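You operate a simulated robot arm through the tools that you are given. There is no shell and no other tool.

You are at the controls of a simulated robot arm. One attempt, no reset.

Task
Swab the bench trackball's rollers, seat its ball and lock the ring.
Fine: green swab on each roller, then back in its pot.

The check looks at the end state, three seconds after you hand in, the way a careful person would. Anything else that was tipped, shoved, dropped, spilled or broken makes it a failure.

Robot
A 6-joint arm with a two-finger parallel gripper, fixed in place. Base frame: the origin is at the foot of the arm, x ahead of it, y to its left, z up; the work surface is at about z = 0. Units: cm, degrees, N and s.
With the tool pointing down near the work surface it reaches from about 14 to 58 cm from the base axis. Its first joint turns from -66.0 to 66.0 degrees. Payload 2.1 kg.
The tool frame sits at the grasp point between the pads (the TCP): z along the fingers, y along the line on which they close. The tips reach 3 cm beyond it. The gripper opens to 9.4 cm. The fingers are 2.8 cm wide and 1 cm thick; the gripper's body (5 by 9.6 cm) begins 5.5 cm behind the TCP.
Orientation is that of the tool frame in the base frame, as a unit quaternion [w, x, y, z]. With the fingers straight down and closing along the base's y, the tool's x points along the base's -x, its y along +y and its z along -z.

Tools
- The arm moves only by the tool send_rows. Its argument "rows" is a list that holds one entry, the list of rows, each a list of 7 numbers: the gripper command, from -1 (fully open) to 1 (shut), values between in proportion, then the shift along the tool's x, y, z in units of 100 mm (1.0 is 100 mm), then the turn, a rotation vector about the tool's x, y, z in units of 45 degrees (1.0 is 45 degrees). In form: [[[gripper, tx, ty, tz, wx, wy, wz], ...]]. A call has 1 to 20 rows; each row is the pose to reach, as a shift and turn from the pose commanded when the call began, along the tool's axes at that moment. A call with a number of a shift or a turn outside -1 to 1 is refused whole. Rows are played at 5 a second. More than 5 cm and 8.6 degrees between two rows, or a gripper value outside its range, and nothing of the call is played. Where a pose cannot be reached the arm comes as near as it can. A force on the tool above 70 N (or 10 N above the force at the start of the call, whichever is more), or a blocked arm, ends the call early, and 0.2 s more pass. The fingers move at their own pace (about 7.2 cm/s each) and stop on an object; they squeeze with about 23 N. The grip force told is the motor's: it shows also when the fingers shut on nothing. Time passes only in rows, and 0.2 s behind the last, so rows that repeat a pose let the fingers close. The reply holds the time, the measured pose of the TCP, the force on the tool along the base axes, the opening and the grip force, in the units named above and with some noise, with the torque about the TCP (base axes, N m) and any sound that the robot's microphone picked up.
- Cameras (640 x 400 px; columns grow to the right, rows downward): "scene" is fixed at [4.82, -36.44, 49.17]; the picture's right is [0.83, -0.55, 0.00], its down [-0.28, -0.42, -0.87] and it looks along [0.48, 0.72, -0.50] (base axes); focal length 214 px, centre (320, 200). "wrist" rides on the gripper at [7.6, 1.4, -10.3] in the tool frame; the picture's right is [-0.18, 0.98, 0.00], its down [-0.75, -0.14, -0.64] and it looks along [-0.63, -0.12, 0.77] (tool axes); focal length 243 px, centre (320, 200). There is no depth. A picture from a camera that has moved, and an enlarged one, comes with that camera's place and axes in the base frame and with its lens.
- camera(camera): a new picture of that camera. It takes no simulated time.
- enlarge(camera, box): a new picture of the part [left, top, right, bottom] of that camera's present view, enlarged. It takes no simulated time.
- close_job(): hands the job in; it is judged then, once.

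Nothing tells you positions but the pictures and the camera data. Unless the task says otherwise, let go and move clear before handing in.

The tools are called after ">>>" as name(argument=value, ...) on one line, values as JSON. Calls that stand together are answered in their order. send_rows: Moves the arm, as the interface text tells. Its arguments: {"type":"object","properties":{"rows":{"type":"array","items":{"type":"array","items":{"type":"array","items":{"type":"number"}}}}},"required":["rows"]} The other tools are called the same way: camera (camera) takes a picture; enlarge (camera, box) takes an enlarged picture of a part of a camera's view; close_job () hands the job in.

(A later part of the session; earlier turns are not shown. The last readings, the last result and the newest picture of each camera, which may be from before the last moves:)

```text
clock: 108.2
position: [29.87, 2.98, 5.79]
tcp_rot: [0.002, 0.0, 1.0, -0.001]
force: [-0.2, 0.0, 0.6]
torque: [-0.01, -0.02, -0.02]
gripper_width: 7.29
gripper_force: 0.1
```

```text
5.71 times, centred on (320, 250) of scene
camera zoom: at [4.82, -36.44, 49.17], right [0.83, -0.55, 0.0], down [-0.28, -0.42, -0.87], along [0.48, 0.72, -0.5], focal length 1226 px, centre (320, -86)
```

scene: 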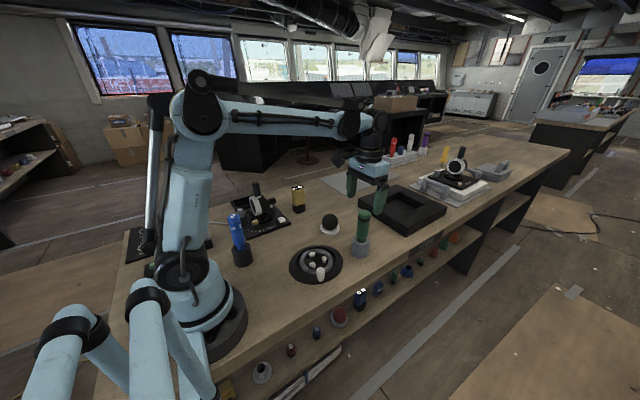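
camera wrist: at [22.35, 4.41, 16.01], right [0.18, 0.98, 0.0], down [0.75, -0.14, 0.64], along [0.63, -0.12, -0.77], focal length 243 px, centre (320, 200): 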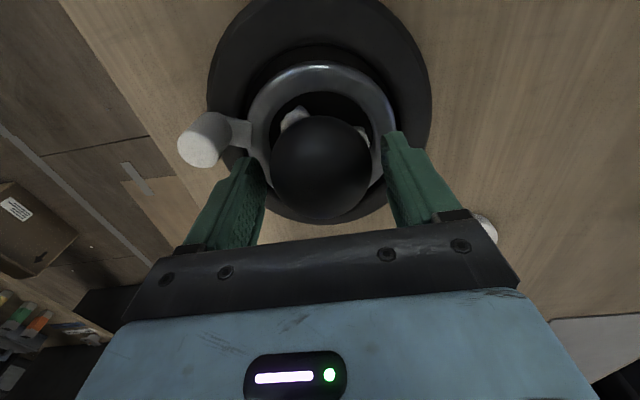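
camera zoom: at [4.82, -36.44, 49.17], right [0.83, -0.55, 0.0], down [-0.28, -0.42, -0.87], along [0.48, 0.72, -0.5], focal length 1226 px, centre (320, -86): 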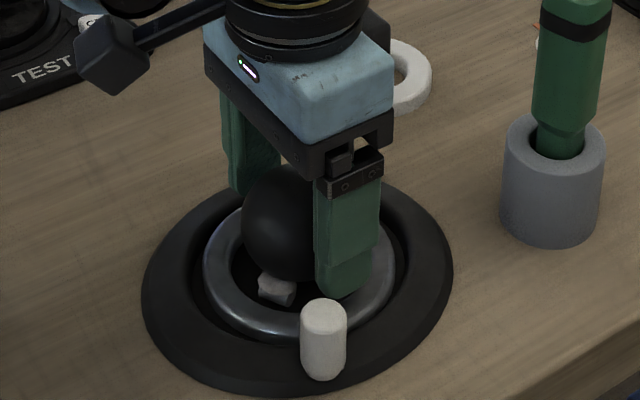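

The ball stays put on the rollers. I'll rise straight up and inspect the seat.

>>> send_rows(rows=[[[-0.56, 0, 0, -0.1, 0, 0, 0], [-0.56, 0, 0, -0.25, 0, 0, 0], [-0.56, 0, 0, -0.4, 0, 0, 0], [-0.56, 0, 0, -0.6, 0, 0, 0], [-0.56, 0, 0, -0.8, 0, 0, 0], [-0.56, 0, 0, -1.0, 0, 0, 0], [-0.56, 0, 0, -1.0, 0, 0, 0]]])

>>> camera(camera="wrist")

>>> enlarge(camera="scene", box=[285, 225, 355, 290])

>>> enlarge(camera="wrist", box=[210, 0, 420, 170])

```text
clock: 109.8
position: [30.06, 3.0, 15.68]
tcp_rot: [0.001, -0.001, 1.0, 0.0]
force: [0.3, -0.3, -0.4]
torque: [0.01, 0.01, 0.01]
gripper_width: 7.35
gripper_force: 0.1
```

```text
taken
camera wrist: at [22.36, 4.48, 26.01], right [0.18, 0.98, 0.0], down [0.75, -0.14, 0.64], along [0.63, -0.12, -0.77], focal length 243 px, centre (320, 200)
```

wrist: 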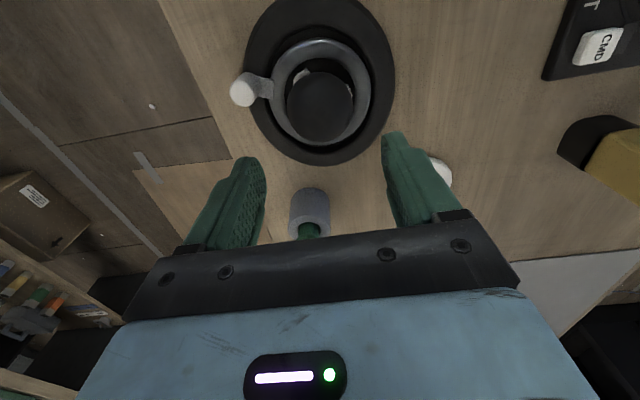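

```text
6.15 times, centred on (320, 258) of scene
camera zoom: at [4.82, -36.44, 49.17], right [0.83, -0.55, 0.0], down [-0.28, -0.42, -0.87], along [0.48, 0.72, -0.5], focal length 1320 px, centre (320, -154)
```

zoom: 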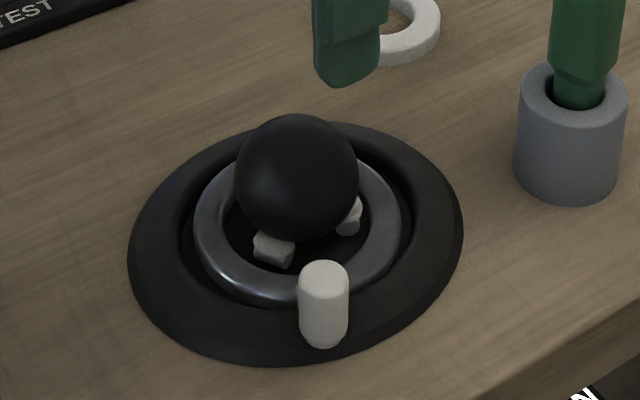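

```text
2.35 times, centred on (315, 85) of wrist
camera zoom: at [22.36, 4.48, 26.01], right [0.18, 0.98, 0.0], down [0.75, -0.14, 0.64], along [0.63, -0.12, -0.77], focal length 571 px, centre (332, 471)
```

zoom: 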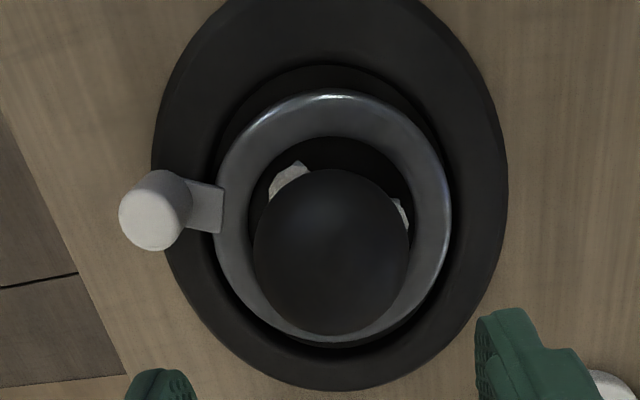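

The ball sits centred on the rollers at about (30.0, 3.1). Before turning the ring, I'll search the housing closely for a lock mark or stop.

>>> enlarge(camera="wrist", box=[235, 0, 325, 75])

>>> enlarge(camera="wrist", box=[315, 0, 405, 75])

>>> enlarge(camera="wrist", box=[225, 70, 315, 170])

>>> enlarge(camera="scene", box=[285, 255, 330, 290])

>>> enlarge(camera="scene", box=[315, 240, 350, 275])

```text
5.33 times, centred on (280, 38) of wrist
camera zoom: at [22.36, 4.48, 26.01], right [0.18, 0.98, 0.0], down [0.75, -0.14, 0.64], along [0.63, -0.12, -0.77], focal length 1294 px, centre (533, 1067)
```

zoom: 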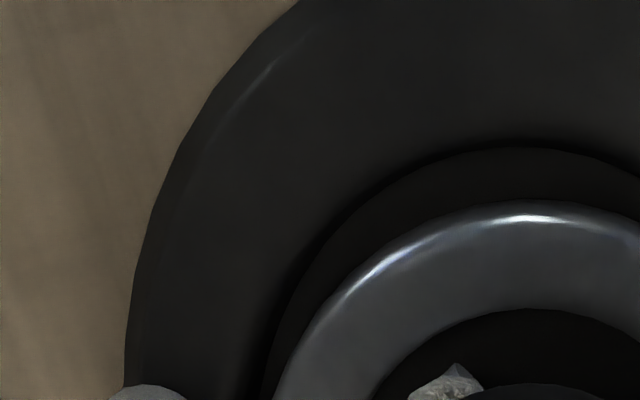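

```text
5.33 times, centred on (360, 38) of wrist
camera zoom: at [22.36, 4.48, 26.01], right [0.18, 0.98, 0.0], down [0.75, -0.14, 0.64], along [0.63, -0.12, -0.77], focal length 1294 px, centre (107, 1067)
```

zoom: 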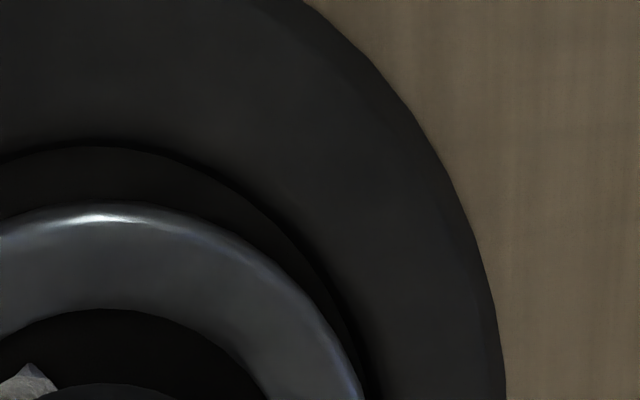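

```text
4.00 times, centred on (270, 120) of wrist
camera zoom: at [22.36, 4.48, 26.01], right [0.18, 0.98, 0.0], down [0.75, -0.14, 0.64], along [0.63, -0.12, -0.77], focal length 970 px, centre (520, 520)
```

zoom: 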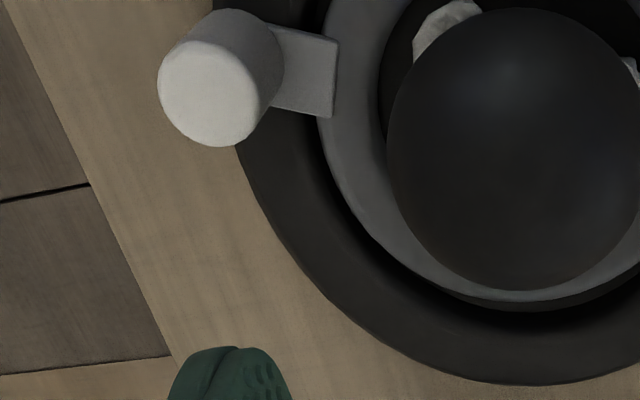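

```text
11.43 times, centred on (308, 272) of scene
camera zoom: at [4.82, -36.44, 49.17], right [0.83, -0.55, 0.0], down [-0.28, -0.42, -0.87], along [0.48, 0.72, -0.5], focal length 2451 px, centre (463, -629)
```

zoom: 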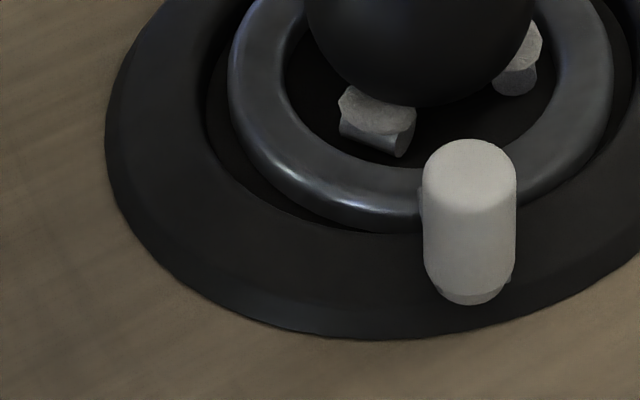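

```text
11.43 times, centred on (332, 258) of scene
camera zoom: at [4.82, -36.44, 49.17], right [0.83, -0.55, 0.0], down [-0.28, -0.42, -0.87], along [0.48, 0.72, -0.5], focal length 2451 px, centre (177, -457)
```

zoom: 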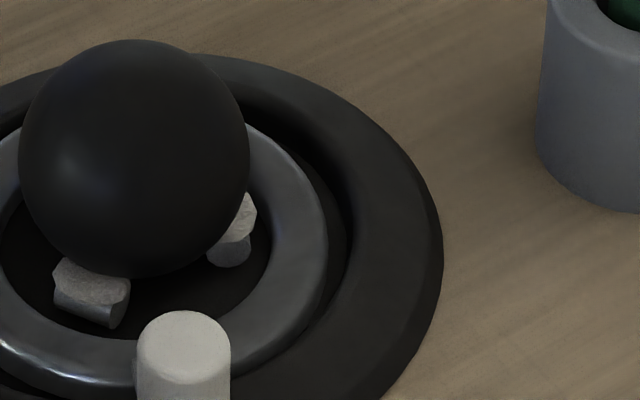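

I find no lock mark, so I'll try the usual clockwise turn and watch force and sound. The knob stands at about (27.4, -3.15), top near z 4.3, at radius 6.8 from the centre. I'll yaw the gripper so the fingers straddle it tangentially, staying high for now.

>>> send_rows(rows=[[[-0.4, 0.053, -0.123, 0, 0, 0, -0.18], [-0.3, 0.106, -0.246, 0, 0, 0, -0.36], [-0.2, 0.16, -0.369, 0, 0, 0, -0.54], [-0.1, 0.213, -0.492, 0, 0, 0, -0.72], [-0.06, 0.266, -0.615, 0, 0, 0, -0.9], [-0.06, 0.266, -0.615, 0, 0, 0, -0.9]]])

>>> send_rows(rows=[[[-0.06, 0, 0, 0, 0, 0, -0.15], [-0.06, 0, 0, 0, 0, 0, -0.3], [-0.06, 0, 0, 0, 0, 0, -0.45], [-0.06, 0, 0, 0, 0, 0, -0.596], [-0.06, 0, 0, 0, 0, 0, -0.596]]])

>>> camera(camera="wrist")

>>> enlarge(camera="scene", box=[270, 190, 360, 300])

```text
clock: 111.2
position: [27.34, -3.14, 15.71]
tcp_rot: [0.0, -0.346, 0.938, -0.001]
force: [0.5, 0.6, -0.3]
torque: [-0.01, -0.02, -0.03]
gripper_width: 4.97
gripper_force: 0.0
```

```text
clock: 112.4
position: [27.25, -3.1, 15.67]
tcp_rot: [0.0, -0.554, 0.832, -0.001]
force: [0.6, -0.9, 0.6]
torque: [0.0, -0.02, 0.02]
gripper_width: 4.95
gripper_force: 0.1
```

```text
taken
camera wrist: at [23.07, -9.63, 25.94], right [-0.84, 0.55, 0.0], down [0.42, 0.64, 0.64], along [0.35, 0.54, -0.77], focal length 243 px, centre (320, 200)
```

wrist: 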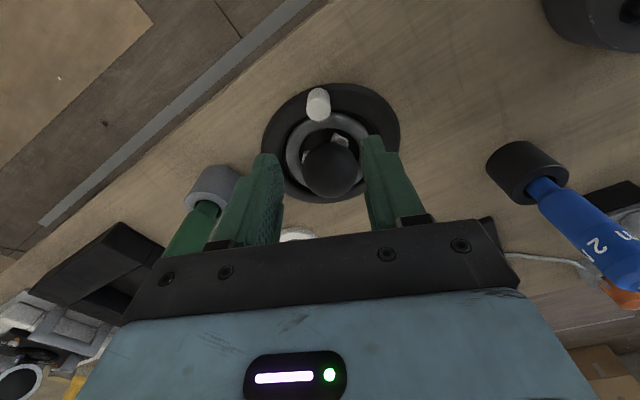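

```text
3.64 times, centred on (315, 245) of scene
camera zoom: at [4.82, -36.44, 49.17], right [0.83, -0.55, 0.0], down [-0.28, -0.42, -0.87], along [0.48, 0.72, -0.5], focal length 780 px, centre (338, 36)
```

zoom: 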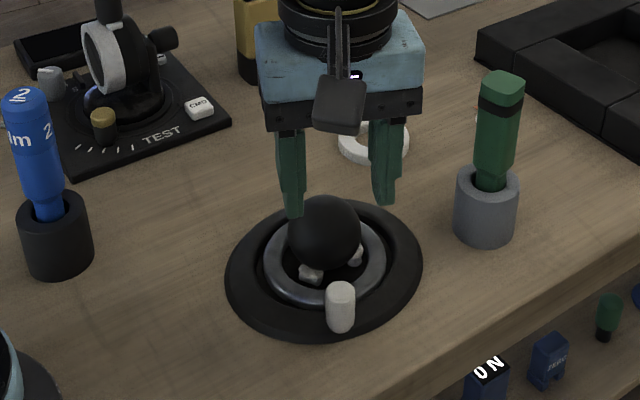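

>>> enlarge(camera="wrist", box=[255, 75, 410, 205])

```text
3.08 times, centred on (332, 140) of wrist
camera zoom: at [23.07, -9.63, 25.94], right [-0.84, 0.55, 0.0], down [0.42, 0.64, 0.64], along [0.35, 0.54, -0.77], focal length 746 px, centre (282, 385)
```

zoom: 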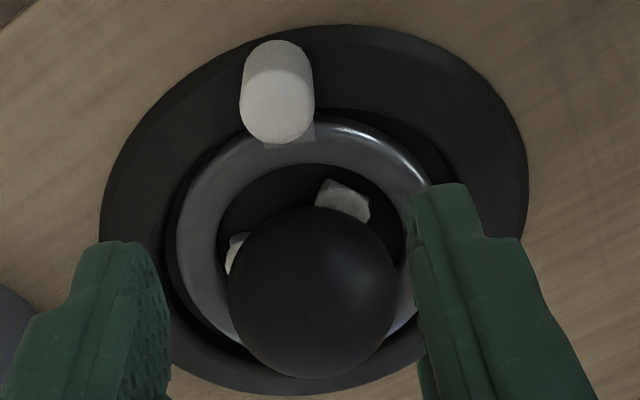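

The knob is right under the TCP. I'll lower with the fingers 5 cm apart so they straddle it, then check before going the last bit.

>>> send_rows(rows=[[[-0.06, 0, 0, 0.2, 0, 0, 0], [-0.06, 0, 0, 0.4, 0, 0, 0], [-0.06, 0, 0, 0.6, 0, 0, 0], [-0.06, 0, 0, 0.75, 0, 0, 0], [-0.06, 0, 0, 0.8, 0, 0, 0], [-0.06, 0, 0, 0.8, 0, 0, 0]]])

>>> camera(camera="wrist")

>>> enlarge(camera="scene", box=[280, 210, 360, 300])

```text
clock: 113.8
position: [27.25, -3.13, 7.78]
tcp_rot: [0.001, -0.554, 0.832, -0.001]
force: [0.6, -0.1, -0.8]
torque: [-0.03, -0.03, -0.02]
gripper_width: 4.99
gripper_force: 0.1
```

```text
taken
camera wrist: at [23.05, -9.63, 17.97], right [-0.84, 0.55, 0.0], down [0.42, 0.64, 0.64], along [0.35, 0.54, -0.77], focal length 243 px, centre (320, 200)
```

wrist: 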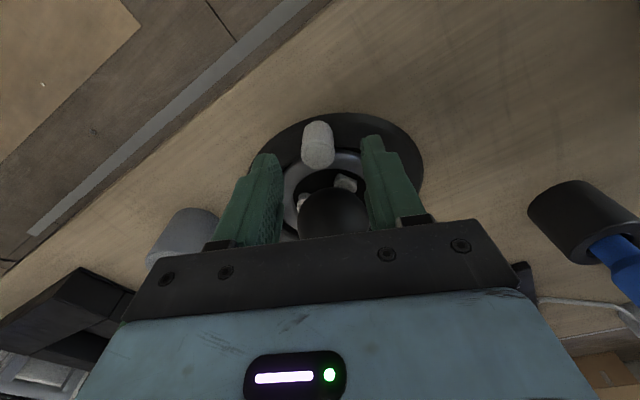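

```text
4.44 times, centred on (320, 255) of scene
camera zoom: at [4.81, -36.44, 49.17], right [0.83, -0.55, 0.0], down [-0.28, -0.42, -0.87], along [0.48, 0.72, -0.5], focal length 953 px, centre (320, -44)
```

zoom: 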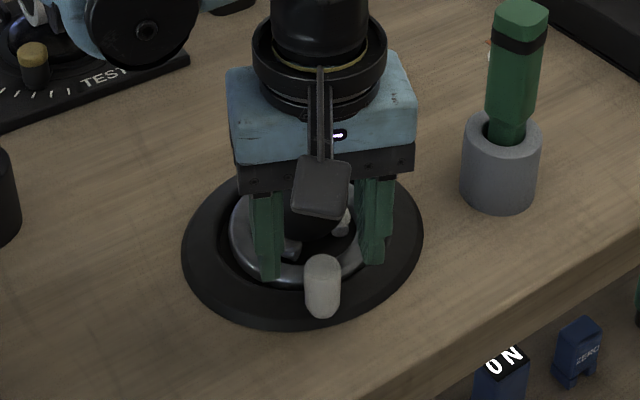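

>>> send_rows(rows=[[[-0.06, 0, 0, 0.08, 0, 0, 0], [-0.06, 0, 0, 0.16, 0, 0, 0], [-0.06, 0, 0, 0.23, 0, 0, 0], [-0.06, 0, 0, 0.255, 0, 0, 0], [-0.06, 0, 0, 0.255, 0, 0, 0]]])

>>> camera(camera="wrist")

>>> enlarge(camera="scene", box=[280, 220, 360, 300])

```text
clock: 115.0
position: [27.18, -3.18, 5.16]
tcp_rot: [0.001, -0.555, 0.832, -0.001]
force: [-0.2, -0.7, 0.0]
torque: [-0.01, 0.01, 0.0]
gripper_width: 4.95
gripper_force: 0.2
```

```text
taken
camera wrist: at [23.06, -9.65, 15.4], right [-0.84, 0.55, 0.0], down [0.42, 0.64, 0.64], along [0.35, 0.54, -0.77], focal length 243 px, centre (320, 200)
```

wrist: 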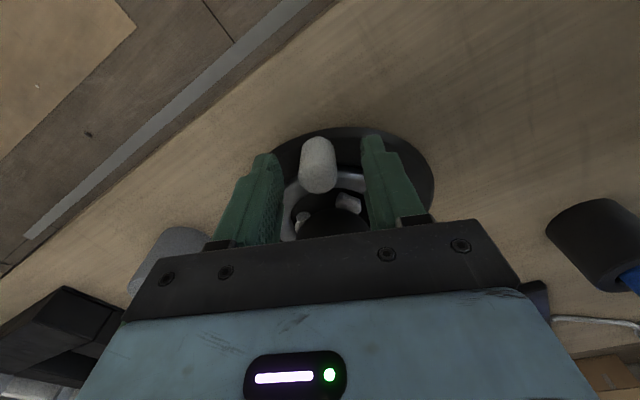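

```text
5.00 times, centred on (320, 260) of scene
camera zoom: at [4.81, -36.44, 49.17], right [0.83, -0.55, 0.0], down [-0.28, -0.42, -0.87], along [0.48, 0.72, -0.5], focal length 1072 px, centre (320, -100)
```

zoom: 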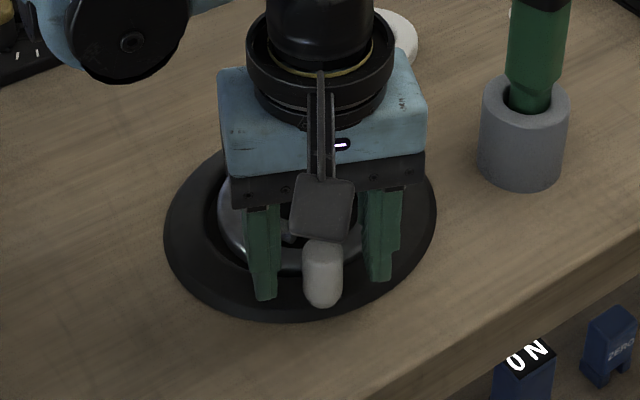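

The fingers straddle the knob with clear space. I'll close to about 2.6 cm to cage it lightly.

>>> send_rows(rows=[[[0.15, 0, 0, 0, 0, 0, 0], [0.3, 0, 0, 0, 0, 0, 0], [0.4, 0, 0, 0, 0, 0, 0], [0.46, 0, 0, 0, 0, 0, 0], [0.46, 0, 0, 0, 0, 0, 0]]])

>>> camera(camera="wrist")

```text
clock: 116.2
position: [27.16, -3.18, 5.22]
tcp_rot: [0.0, -0.554, 0.832, -0.001]
force: [0.5, 0.8, 0.5]
torque: [-0.02, -0.02, 0.02]
gripper_width: 2.55
gripper_force: 0.1
```

```text
taken
camera wrist: at [23.06, -9.64, 15.41], right [-0.84, 0.55, 0.0], down [0.42, 0.64, 0.64], along [0.35, 0.54, -0.77], focal length 243 px, centre (320, 200)
```

wrist: 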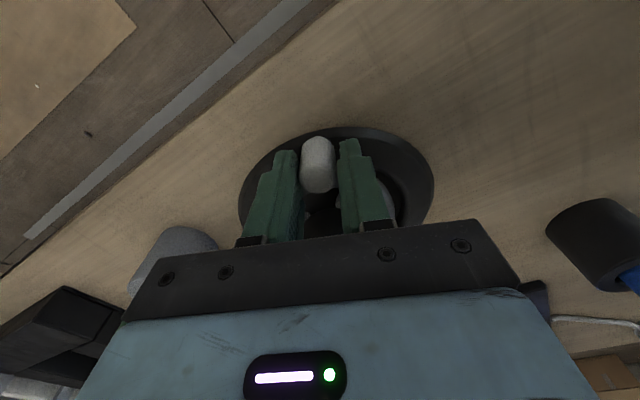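

The knob is caged with a little slack. The tool's y axis now points clockwise along the ring, so I'll try a small 4-degree clockwise turn and read the force.

>>> send_rows(rows=[[[0.46, 0, 0.012, 0, 0, 0, 0.022], [0.46, -0.0005, 0.024, 0, 0, 0, 0.044], [0.46, -0.001, 0.036, 0, 0, 0, 0.067], [0.46, -0.0017, 0.0474, 0, 0, 0, 0.089], [0.46, -0.0017, 0.0474, 0, 0, 0, 0.089]]])

>>> enlarge(camera="wrist", box=[240, 110, 440, 240])

>>> enlarge(camera="scene", box=[280, 230, 360, 300])

```text
clock: 117.4
position: [26.9, -2.97, 5.26]
tcp_rot: [0.001, -0.525, 0.851, -0.002]
force: [12.0, -1.9, -1.0]
torque: [0.05, -0.15, 0.05]
gripper_width: 3.19
gripper_force: 5.3
```

```text
3.08 times, centred on (340, 175) of wrist
camera zoom: at [22.25, -9.12, 15.37], right [-0.8, 0.61, 0.0], down [0.46, 0.61, 0.64], along [0.39, 0.51, -0.77], focal length 746 px, centre (258, 277)
```

zoom: 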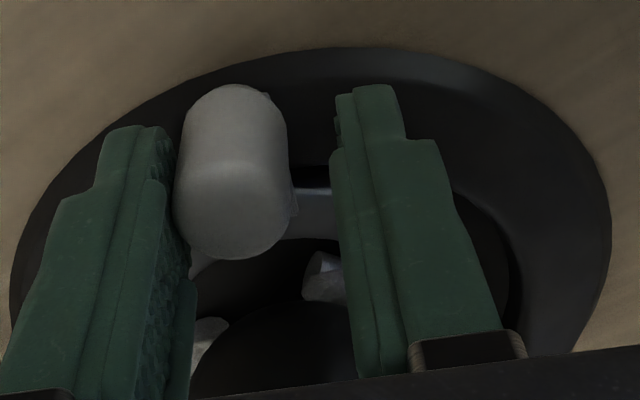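

```text
5.71 times, centred on (320, 265) of scene
camera zoom: at [4.82, -36.44, 49.17], right [0.83, -0.55, 0.0], down [-0.28, -0.42, -0.87], along [0.48, 0.72, -0.5], focal length 1226 px, centre (320, -171)
```

zoom: 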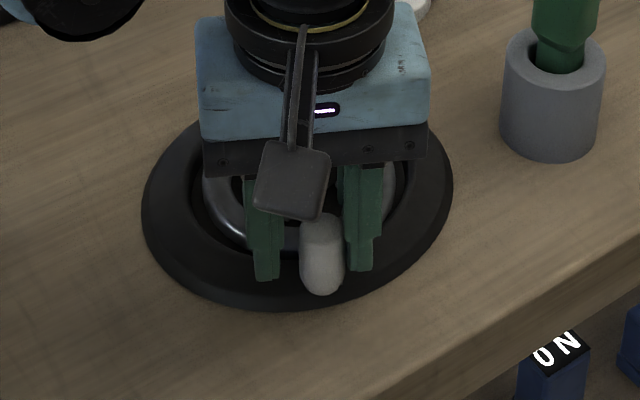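

The knob resists clockwise with 12 N and did not move, so that looks like a stop. I'll return to the start and try counter-clockwise.

>>> send_rows(rows=[[[0.46, 0.0005, -0.024, 0, 0, 0, -0.044], [0.46, 0.0017, -0.0474, 0, 0, 0, -0.089], [0.46, 0.0017, -0.0474, 0, 0, 0, -0.089]]])

>>> send_rows(rows=[[[0.46, 0, -0.012, 0, 0, 0, -0.022], [0.46, -0.0005, -0.024, 0, 0, 0, -0.044], [0.46, -0.001, -0.036, 0, 0, 0, -0.067], [0.46, -0.0017, -0.0474, 0, 0, 0, -0.089], [0.46, -0.0017, -0.0474, 0, 0, 0, -0.089]]])

>>> enlarge(camera="wrist", box=[240, 110, 440, 240])

>>> enlarge(camera="scene", box=[280, 230, 360, 300])

```text
clock: 118.2
position: [27.24, -3.11, 5.12]
tcp_rot: [0.0, -0.553, 0.833, 0.0]
force: [0.2, 0.4, -0.1]
torque: [-0.04, 0.0, -0.01]
gripper_width: 2.52
gripper_force: 0.0
```

```text
clock: 119.4
position: [27.46, -3.41, 5.3]
tcp_rot: [0.001, -0.583, 0.812, -0.001]
force: [1.0, -0.5, 0.3]
torque: [-0.01, 0.04, 0.01]
gripper_width: 2.59
gripper_force: 0.6
```

```text
3.08 times, centred on (340, 175) of wrist
camera zoom: at [23.92, -10.11, 15.44], right [-0.87, 0.49, 0.0], down [0.37, 0.67, 0.64], along [0.32, 0.56, -0.77], focal length 746 px, centre (258, 277)
```

zoom: 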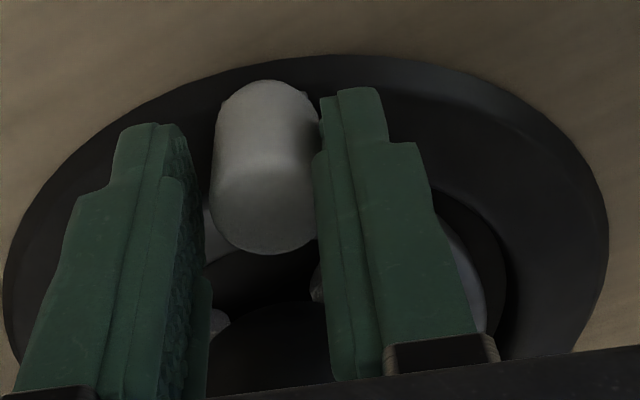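

```text
5.71 times, centred on (320, 265) of scene
camera zoom: at [4.82, -36.44, 49.17], right [0.83, -0.55, 0.0], down [-0.28, -0.42, -0.87], along [0.48, 0.72, -0.5], focal length 1226 px, centre (320, -171)
```

zoom: 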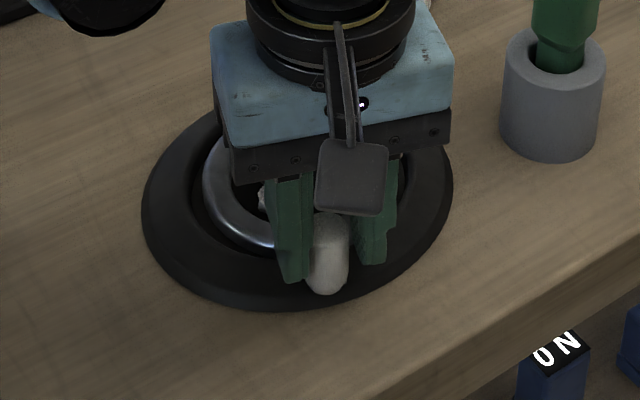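

Counter-clockwise the knob moves freely, about 1 N. I'll continue counter-clockwise in small arcs, watching force and sound.

>>> send_rows(rows=[[[0.46, -0.0009, -0.0356, 0, 0, 0, -0.0667], [0.46, -0.0037, -0.0711, 0, 0, 0, -0.1333], [0.46, -0.0084, -0.1064, 0, 0, 0, -0.2], [0.46, -0.0149, -0.1414, 0, 0, 0, -0.2667], [0.46, -0.0232, -0.176, 0, 0, 0, -0.3333], [0.46, -0.0232, -0.176, 0, 0, 0, -0.3333]]])

>>> enlarge(camera="wrist", box=[240, 110, 440, 240])

>>> enlarge(camera="scene", box=[280, 220, 380, 300])

```text
clock: 120.8
position: [29.43, -3.57, 5.1]
tcp_rot: [0.0, -0.684, 0.729, -0.001]
force: [-0.8, -0.8, 0.3]
torque: [-0.02, 0.01, -0.01]
gripper_width: 2.58
gripper_force: 0.1
```

```text
3.08 times, centred on (340, 175) of wrist
camera zoom: at [27.63, -11.16, 15.43], right [-0.97, 0.25, 0.0], down [0.19, 0.74, 0.64], along [0.16, 0.62, -0.77], focal length 746 px, centre (258, 277)
```

zoom: 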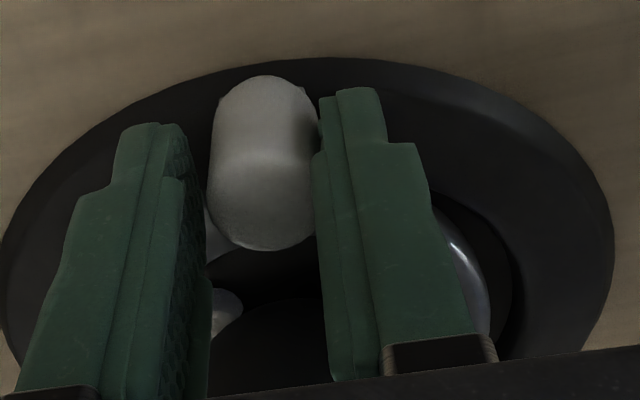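

```text
5.00 times, centred on (330, 260) of scene
camera zoom: at [4.82, -36.44, 49.17], right [0.83, -0.55, 0.0], down [-0.28, -0.42, -0.87], along [0.48, 0.72, -0.5], focal length 1072 px, centre (270, -100)
```

zoom: 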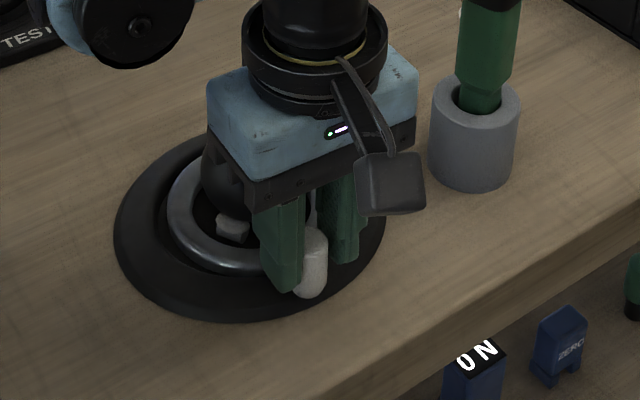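

>>> send_rows(rows=[[[0.46, -0.0009, -0.0356, 0, 0, 0, -0.0667], [0.46, -0.0037, -0.0711, 0, 0, 0, -0.1333], [0.46, -0.0084, -0.1064, 0, 0, 0, -0.2], [0.46, -0.0149, -0.1414, 0, 0, 0, -0.2667], [0.46, -0.0232, -0.176, 0, 0, 0, -0.3333], [0.46, -0.0232, -0.176, 0, 0, 0, -0.3333]]])

>>> enlarge(camera="wrist", box=[240, 110, 440, 240])

>>> enlarge(camera="scene", box=[280, 220, 380, 300])

```text
clock: 122.2
position: [31.29, -3.48, 5.11]
tcp_rot: [0.001, 0.773, -0.634, 0.001]
force: [-0.5, 0.3, -1.0]
torque: [-0.01, 0.0, -0.01]
gripper_width: 2.55
gripper_force: 0.3
```

```text
3.08 times, centred on (340, 175) of wrist
camera zoom: at [31.43, -11.25, 15.38], right [-1.0, -0.01, 0.0], down [-0.01, 0.77, 0.64], along [-0.01, 0.64, -0.77], focal length 746 px, centre (258, 277)
```

zoom: 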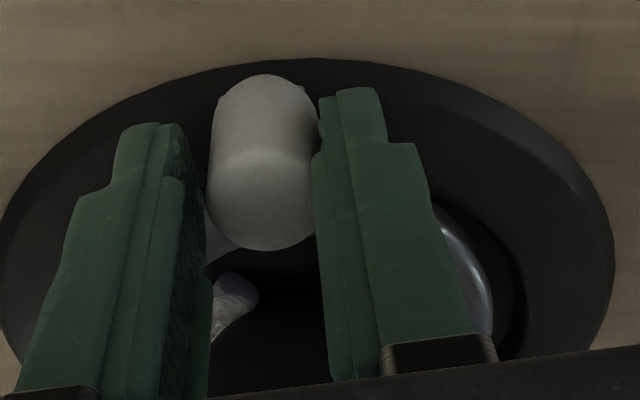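

```text
5.00 times, centred on (330, 260) of scene
camera zoom: at [4.82, -36.44, 49.17], right [0.83, -0.55, 0.0], down [-0.28, -0.42, -0.87], along [0.48, 0.72, -0.5], focal length 1072 px, centre (270, -100)
```

zoom: 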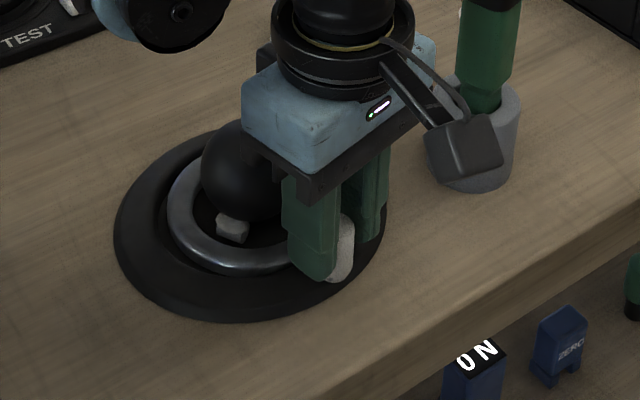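

>>> send_rows(rows=[[[0.46, -0.0009, -0.0356, 0, 0, 0, -0.0667], [0.46, -0.0037, -0.0711, 0, 0, 0, -0.1333], [0.46, -0.0084, -0.1064, 0, 0, 0, -0.2], [0.46, -0.0149, -0.1414, 0, 0, 0, -0.2667], [0.46, -0.0232, -0.176, 0, 0, 0, -0.3333], [0.46, -0.0232, -0.176, 0, 0, 0, -0.3333]]])

>>> enlarge(camera="wrist", box=[240, 110, 440, 240])

>>> enlarge(camera="scene", box=[280, 200, 400, 300])

```text
clock: 123.6
position: [32.95, -2.98, 5.25]
tcp_rot: [0.001, 0.85, -0.528, 0.0]
force: [-8.3, -0.9, 0.6]
torque: [0.01, 0.18, -0.05]
gripper_width: 2.97
gripper_force: 3.9
```

```text
3.08 times, centred on (340, 175) of wrist
camera zoom: at [35.06, -10.45, 15.42], right [-0.96, -0.27, 0.0], down [-0.21, 0.74, 0.64], along [-0.17, 0.62, -0.77], focal length 746 px, centre (258, 277)
```

zoom: 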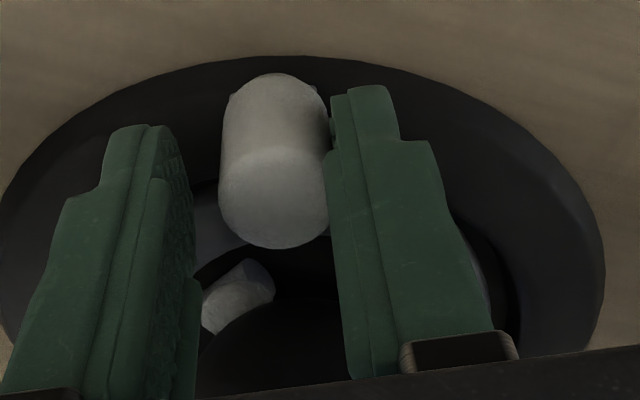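

```text
4.00 times, centred on (340, 250) of scene
camera zoom: at [4.81, -36.44, 49.17], right [0.83, -0.55, 0.0], down [-0.28, -0.42, -0.87], along [0.48, 0.72, -0.5], focal length 858 px, centre (240, 0)
```

zoom: 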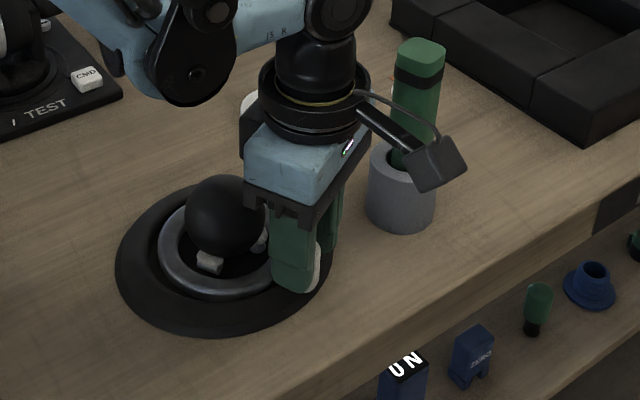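

The knob stopped following after about 45 degrees, and the force rose to about 8 N with the fingers spread open. I'll press a little further to tell whether this is the end stop or just a detent.

>>> send_rows(rows=[[[0.7, -0.0002, -0.0119, 0, 0, 0, -0.0222], [1, -0.0004, -0.0237, 0, 0, 0, -0.0444], [1, -0.0004, -0.0237, 0, 0, 0, -0.0444]]])

>>> enlarge(camera="wrist", box=[240, 110, 440, 240])

>>> enlarge(camera="scene", box=[280, 200, 400, 300])

```text
clock: 124.4
position: [32.75, -3.02, 5.28]
tcp_rot: [0.007, 0.858, -0.513, -0.006]
force: [-48.4, -24.1, 2.9]
torque: [-0.26, -0.07, 0.08]
gripper_width: 2.13
gripper_force: 44.7
```

```text
3.08 times, centred on (340, 175) of wrist
camera zoom: at [35.31, -10.43, 15.41], right [-0.95, -0.3, 0.02], down [-0.22, 0.74, 0.64], along [-0.21, 0.61, -0.77], focal length 746 px, centre (258, 277)
```

zoom: 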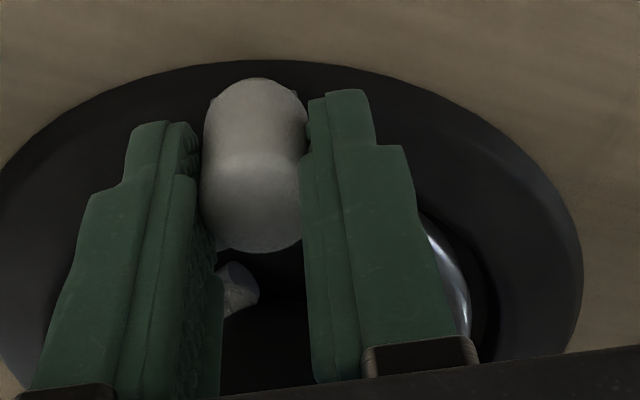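

```text
4.00 times, centred on (340, 250) of scene
camera zoom: at [4.81, -36.44, 49.17], right [0.83, -0.55, 0.0], down [-0.28, -0.42, -0.87], along [0.48, 0.72, -0.5], focal length 858 px, centre (240, 0)
```

zoom: 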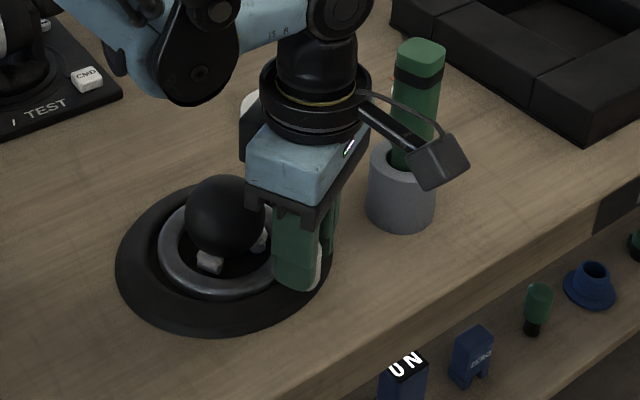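

That is clearly a hard stop, and gripping there built up 48 N, so I'll back off right away and loosen the fingers.

>>> send_rows(rows=[[[0.9, 0, 0.02, 0, 0, 0, 0.03], [0.6, 0, 0.04, 0, 0, 0, 0.06], [0.46, 0, 0.045, 0, 0, 0, 0.08], [0.4, 0, 0.045, 0, 0, 0, 0.08], [0.4, 0, 0.045, 0, 0, 0, 0.08]]])

>>> enlarge(camera="wrist", box=[240, 110, 440, 240])

>>> enlarge(camera="scene", box=[280, 200, 400, 300])

```text
clock: 125.6
position: [32.75, -3.01, 5.19]
tcp_rot: [-0.001, 0.842, -0.539, 0.001]
force: [-0.5, -0.2, 0.3]
torque: [0.01, 0.0, 0.0]
gripper_width: 2.84
gripper_force: 0.0
```

```text
3.08 times, centred on (340, 175) of wrist
camera zoom: at [34.68, -10.56, 15.44], right [-0.97, -0.24, 0.0], down [-0.19, 0.74, 0.64], along [-0.15, 0.62, -0.77], focal length 746 px, centre (258, 277)
```

zoom: 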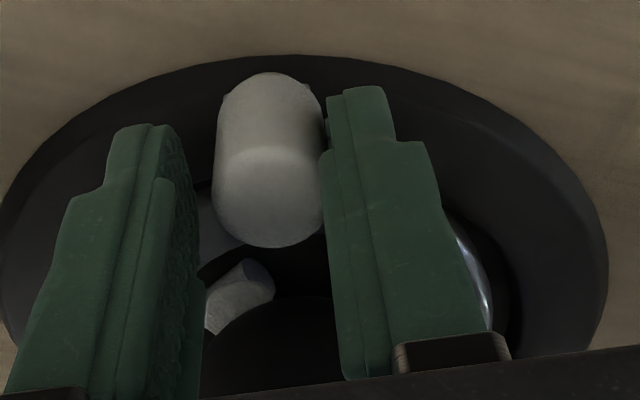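

```text
4.00 times, centred on (340, 250) of scene
camera zoom: at [4.82, -36.44, 49.17], right [0.83, -0.55, 0.0], down [-0.28, -0.42, -0.87], along [0.48, 0.72, -0.5], focal length 858 px, centre (240, 0)
```

zoom: 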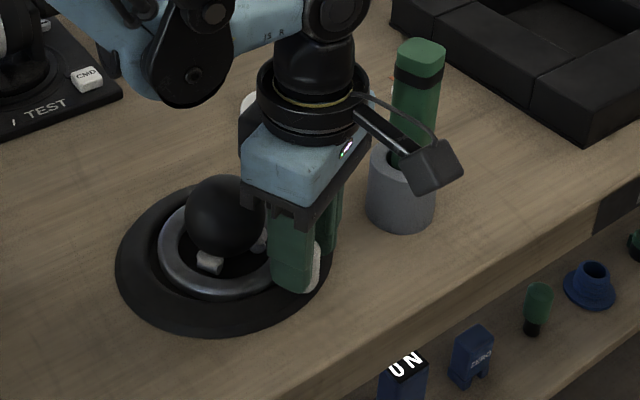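

The load is gone. To be sure the ring is fully at its stop, I'll press counter-clockwise once more, gently with the loose cage.

>>> send_rows(rows=[[[0.46, -0.0001, -0.0119, 0, 0, 0, -0.0222], [0.46, -0.0002, -0.0178, 0, 0, 0, -0.0333], [0.46, -0.0002, -0.0178, 0, 0, 0, -0.0333]]])

>>> send_rows(rows=[[[0.46, -0.0001, -0.0119, 0, 0, 0, -0.0222], [0.46, -0.0001, -0.0119, 0, 0, 0, -0.0222]]])

>>> enlarge(camera="wrist", box=[240, 110, 440, 240])

```text
clock: 126.4
position: [32.85, -3.04, 5.24]
tcp_rot: [0.001, 0.849, -0.528, 0.001]
force: [-7.7, -0.5, -0.4]
torque: [0.02, 0.13, -0.03]
gripper_width: 2.95
gripper_force: 3.4
```

```text
clock: 127.0
position: [33.06, -2.94, 5.32]
tcp_rot: [0.001, 0.854, -0.521, 0.0]
force: [-9.9, -2.9, 3.2]
torque: [-0.07, 0.25, 0.01]
gripper_width: 3.15
gripper_force: 5.5
```

```text
3.08 times, centred on (340, 175) of wrist
camera zoom: at [35.28, -10.4, 15.43], right [-0.96, -0.29, 0.0], down [-0.22, 0.74, 0.64], along [-0.18, 0.61, -0.77], focal length 746 px, centre (258, 277)
```

zoom: 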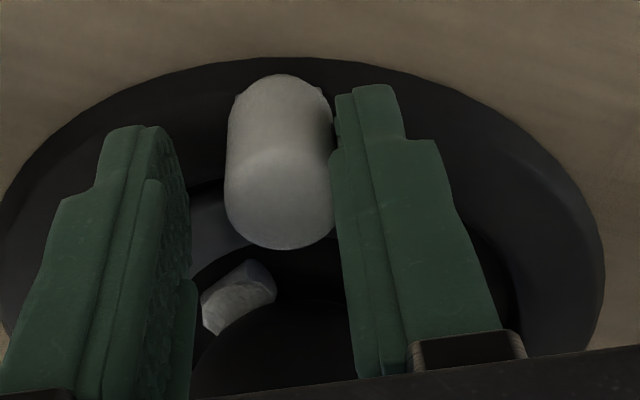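

The ring holds hard at its stop under 10 N. I'll open the fingers away from the knob and rise straight up.

>>> send_rows(rows=[[[0.4, 0, 0.015, 0, 0, 0, 0.02], [0.3, 0, 0.025, 0, 0, 0, 0.03], [0.1, 0, 0.025, 0, 0, 0, 0.03], [-0.06, 0, 0.025, 0, 0, 0, 0.03], [-0.06, 0, 0.025, 0, 0, 0, 0.03]]])

>>> send_rows(rows=[[[-0.06, 0, 0, -0.1, 0, 0, 0], [-0.06, 0, 0, -0.25, 0, 0, 0], [-0.06, 0, 0, -0.4, 0, 0, 0], [-0.06, 0, 0, -0.6, 0, 0, 0], [-0.06, 0, 0, -0.8, 0, 0, 0], [-0.06, 0, 0, -1.0, 0, 0, 0], [-0.06, 0, 0, -1.0, 0, 0, 0]]])

>>> enlarge(camera="wrist", box=[220, 40, 440, 210])

>>> enlarge(camera="scene", box=[280, 200, 400, 300])

```text
clock: 128.2
position: [32.74, -3.12, 5.3]
tcp_rot: [0.0, 0.847, -0.532, 0.001]
force: [0.2, 0.0, 0.6]
torque: [0.05, 0.0, 0.02]
gripper_width: 4.99
gripper_force: 0.1
```

```text
clock: 129.8
position: [32.75, -3.09, 15.14]
tcp_rot: [0.0, 0.847, -0.531, 0.001]
force: [0.3, -0.5, 0.0]
torque: [0.01, 0.02, -0.01]
gripper_width: 4.97
gripper_force: 0.0
```

```text
2.35 times, centred on (330, 125) of wrist
camera zoom: at [34.95, -10.64, 25.45], right [-0.96, -0.26, 0.0], down [-0.2, 0.74, 0.64], along [-0.17, 0.62, -0.77], focal length 571 px, centre (296, 376)
```

zoom: 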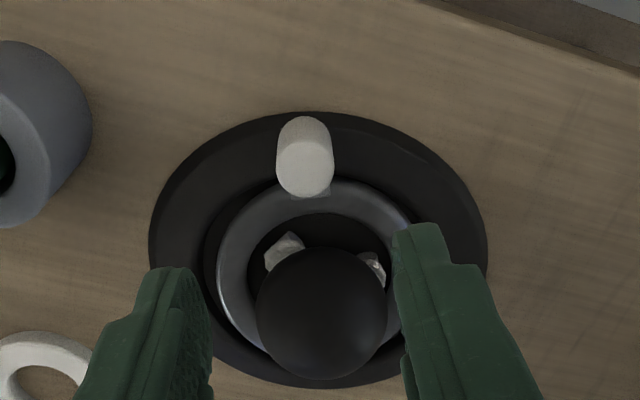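

```text
4.00 times, centred on (340, 250) of scene
camera zoom: at [4.82, -36.44, 49.17], right [0.83, -0.55, 0.0], down [-0.28, -0.42, -0.87], along [0.48, 0.72, -0.5], focal length 858 px, centre (240, 0)
```

zoom: 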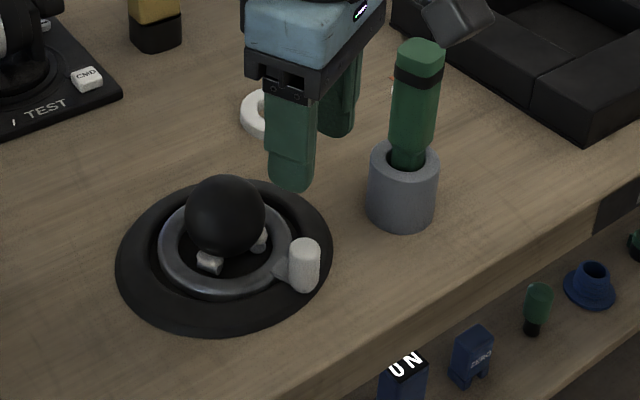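

The knob now sits about 45 degrees on, at its stop, and the ball is still in place. I'll look closely at the rollers and the ball seat before deciding whether more swabbing is needed.

>>> enlarge(camera="wrist", box=[290, 115, 390, 180])

>>> enlarge(camera="scene", box=[300, 240, 340, 275])

```text
6.15 times, centred on (340, 148) of wrist
camera zoom: at [34.95, -10.64, 25.45], right [-0.96, -0.26, 0.0], down [-0.2, 0.74, 0.64], along [-0.17, 0.62, -0.77], focal length 1493 px, centre (197, 523)
```

zoom: 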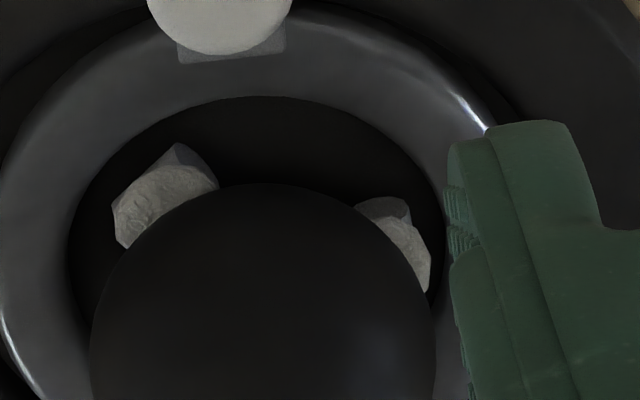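

```text
11.43 times, centred on (320, 258) of scene
camera zoom: at [4.82, -36.44, 49.17], right [0.83, -0.55, 0.0], down [-0.28, -0.42, -0.87], along [0.48, 0.72, -0.5], focal length 2451 px, centre (320, -457)
```

zoom: 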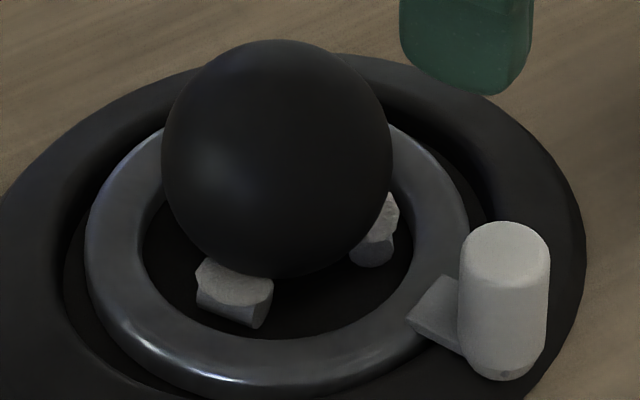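

>>> enlarge(camera="scene", box=[285, 240, 350, 290])

>>> camera(camera="scene")

```text
8.00 times, centred on (318, 265) of scene
camera zoom: at [4.82, -36.44, 49.17], right [0.83, -0.55, 0.0], down [-0.28, -0.42, -0.87], along [0.48, 0.72, -0.5], focal length 1716 px, centre (340, -320)
```

zoom: 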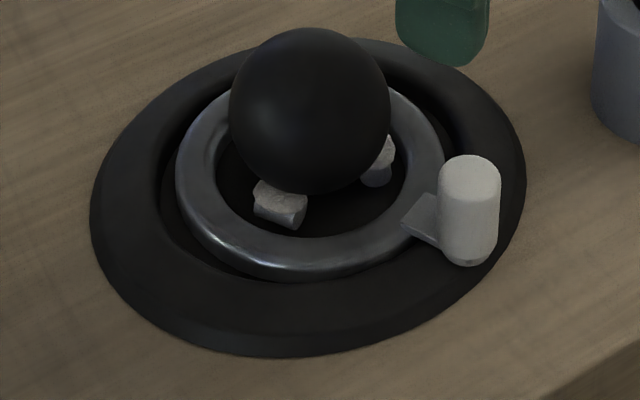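

```text
taken
```

scene: 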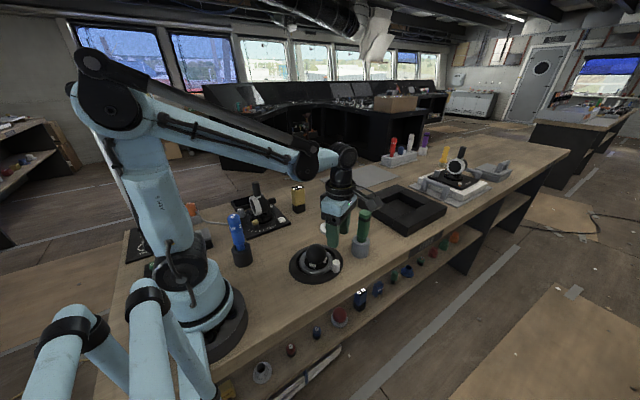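

The rollers still carry fibrous lint blobs, and the geometry suggests the tip touched the metal through them without really sweeping it off: my x-strokes mostly pivoted the swab in the grip. I think a careful check would want that lint gone, so I'll undo the steps in order and swab again with longer, lighter strokes. First I'll turn the ring back.

>>> send_rows(rows=[[[-0.06, 0, 0, 0.2, 0, 0, 0], [-0.06, 0, 0, 0.4, 0, 0, 0], [-0.06, 0, 0, 0.6, 0, 0, 0], [-0.06, 0, 0, 0.8, 0, 0, 0], [-0.06, 0, 0, 0.92, 0, 0, 0], [-0.06, 0, 0, 0.99, 0, 0, 0], [-0.06, 0, 0, 0.99, 0, 0, 0]]])

>>> send_rows(rows=[[[0.15, 0, 0, 0, 0, 0, 0], [0.3, 0, 0, 0, 0, 0, 0], [0.4, 0, 0, 0, 0, 0, 0], [0.46, 0, 0, 0, 0, 0, 0], [0.46, 0, 0, 0, 0, 0, 0]]])

>>> enlarge(camera="wrist", box=[240, 110, 440, 240])

```text
clock: 131.4
position: [32.91, -3.2, 5.31]
tcp_rot: [0.0, 0.847, -0.531, 0.001]
force: [0.3, 0.3, -0.5]
torque: [0.05, -0.01, -0.04]
gripper_width: 4.97
gripper_force: 0.2
```

```text
clock: 132.6
position: [32.76, -3.24, 5.41]
tcp_rot: [0.001, 0.847, -0.532, 0.0]
force: [-2.3, -1.3, 1.1]
torque: [-0.05, 0.1, 0.01]
gripper_width: 2.71
gripper_force: 1.2
```

```text
3.08 times, centred on (340, 175) of wrist
camera zoom: at [34.92, -10.68, 15.5], right [-0.96, -0.26, 0.0], down [-0.2, 0.74, 0.64], along [-0.17, 0.62, -0.77], focal length 746 px, centre (258, 277)
```

zoom: 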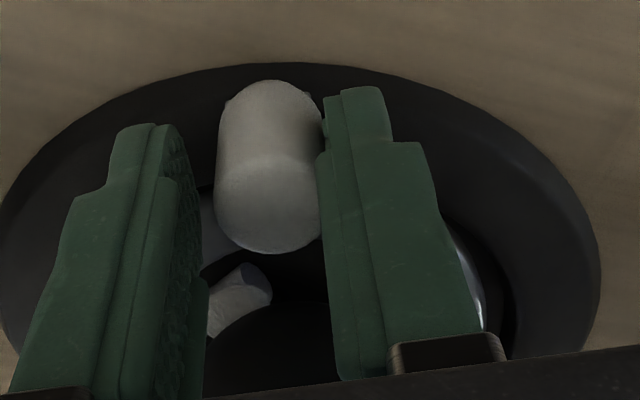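

>>> send_rows(rows=[[[0.46, -0.0009, 0.0356, 0, 0, 0, 0.0667], [0.46, -0.0037, 0.0711, 0, 0, 0, 0.1333], [0.46, -0.0084, 0.1064, 0, 0, 0, 0.2], [0.46, -0.0149, 0.1414, 0, 0, 0, 0.2667], [0.46, -0.0232, 0.176, 0, 0, 0, 0.3333], [0.46, -0.0232, 0.176, 0, 0, 0, 0.3333]]])

>>> send_rows(rows=[[[0.46, -0.0009, 0.0356, 0, 0, 0, 0.0667], [0.46, -0.0037, 0.0711, 0, 0, 0, 0.1333], [0.46, -0.0084, 0.1064, 0, 0, 0, 0.2], [0.46, -0.0149, 0.1414, 0, 0, 0, 0.2667], [0.46, -0.0232, 0.176, 0, 0, 0, 0.3333], [0.46, -0.0232, 0.176, 0, 0, 0, 0.3333]]])

>>> send_rows(rows=[[[0.46, -0.0009, 0.0356, 0, 0, 0, 0.0667], [0.46, -0.0037, 0.0711, 0, 0, 0, 0.1333], [0.46, -0.0084, 0.1064, 0, 0, 0, 0.2], [0.46, -0.0149, 0.1414, 0, 0, 0, 0.2667], [0.46, -0.0149, 0.1414, 0, 0, 0, 0.2667]]])

>>> enlarge(camera="wrist", box=[240, 110, 440, 240])

>>> enlarge(camera="scene", box=[280, 220, 380, 300])

```text
clock: 134.0
position: [30.97, -3.76, 5.37]
tcp_rot: [0.0, 0.771, -0.637, 0.001]
force: [0.3, -0.5, -0.4]
torque: [-0.03, 0.04, -0.01]
gripper_width: 2.53
gripper_force: 0.4
```

```text
clock: 135.4
position: [29.32, -3.83, 5.34]
tcp_rot: [0.001, -0.681, 0.732, -0.001]
force: [0.3, -1.1, 0.2]
torque: [0.0, 0.02, 0.03]
gripper_width: 2.53
gripper_force: 0.3
```

```text
clock: 136.6
position: [27.87, -3.6, 5.33]
tcp_rot: [0.001, -0.601, 0.799, 0.0]
force: [0.3, -1.2, -0.9]
torque: [0.02, -0.01, -0.01]
gripper_width: 2.55
gripper_force: 0.3
```

```text
3.08 times, centred on (340, 175) of wrist
camera zoom: at [24.44, -10.49, 15.54], right [-0.89, 0.45, 0.0], down [0.35, 0.68, 0.64], along [0.29, 0.57, -0.77], focal length 746 px, centre (258, 277)
```

zoom: 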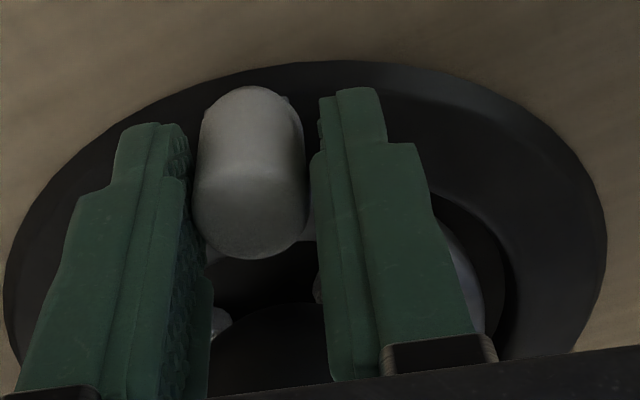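

```text
5.00 times, centred on (330, 260) of scene
camera zoom: at [4.81, -36.44, 49.17], right [0.83, -0.55, 0.0], down [-0.28, -0.42, -0.87], along [0.48, 0.72, -0.5], focal length 1072 px, centre (270, -100)
```

zoom: 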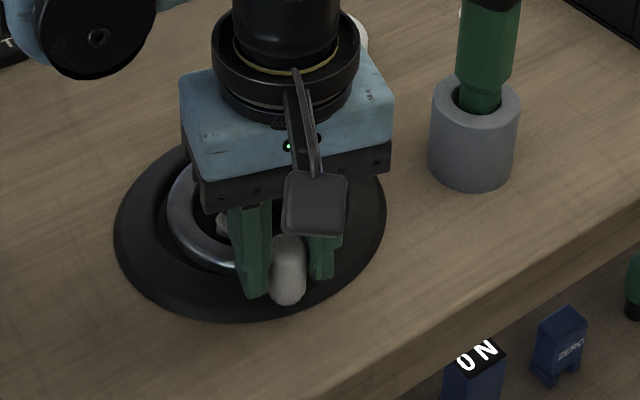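

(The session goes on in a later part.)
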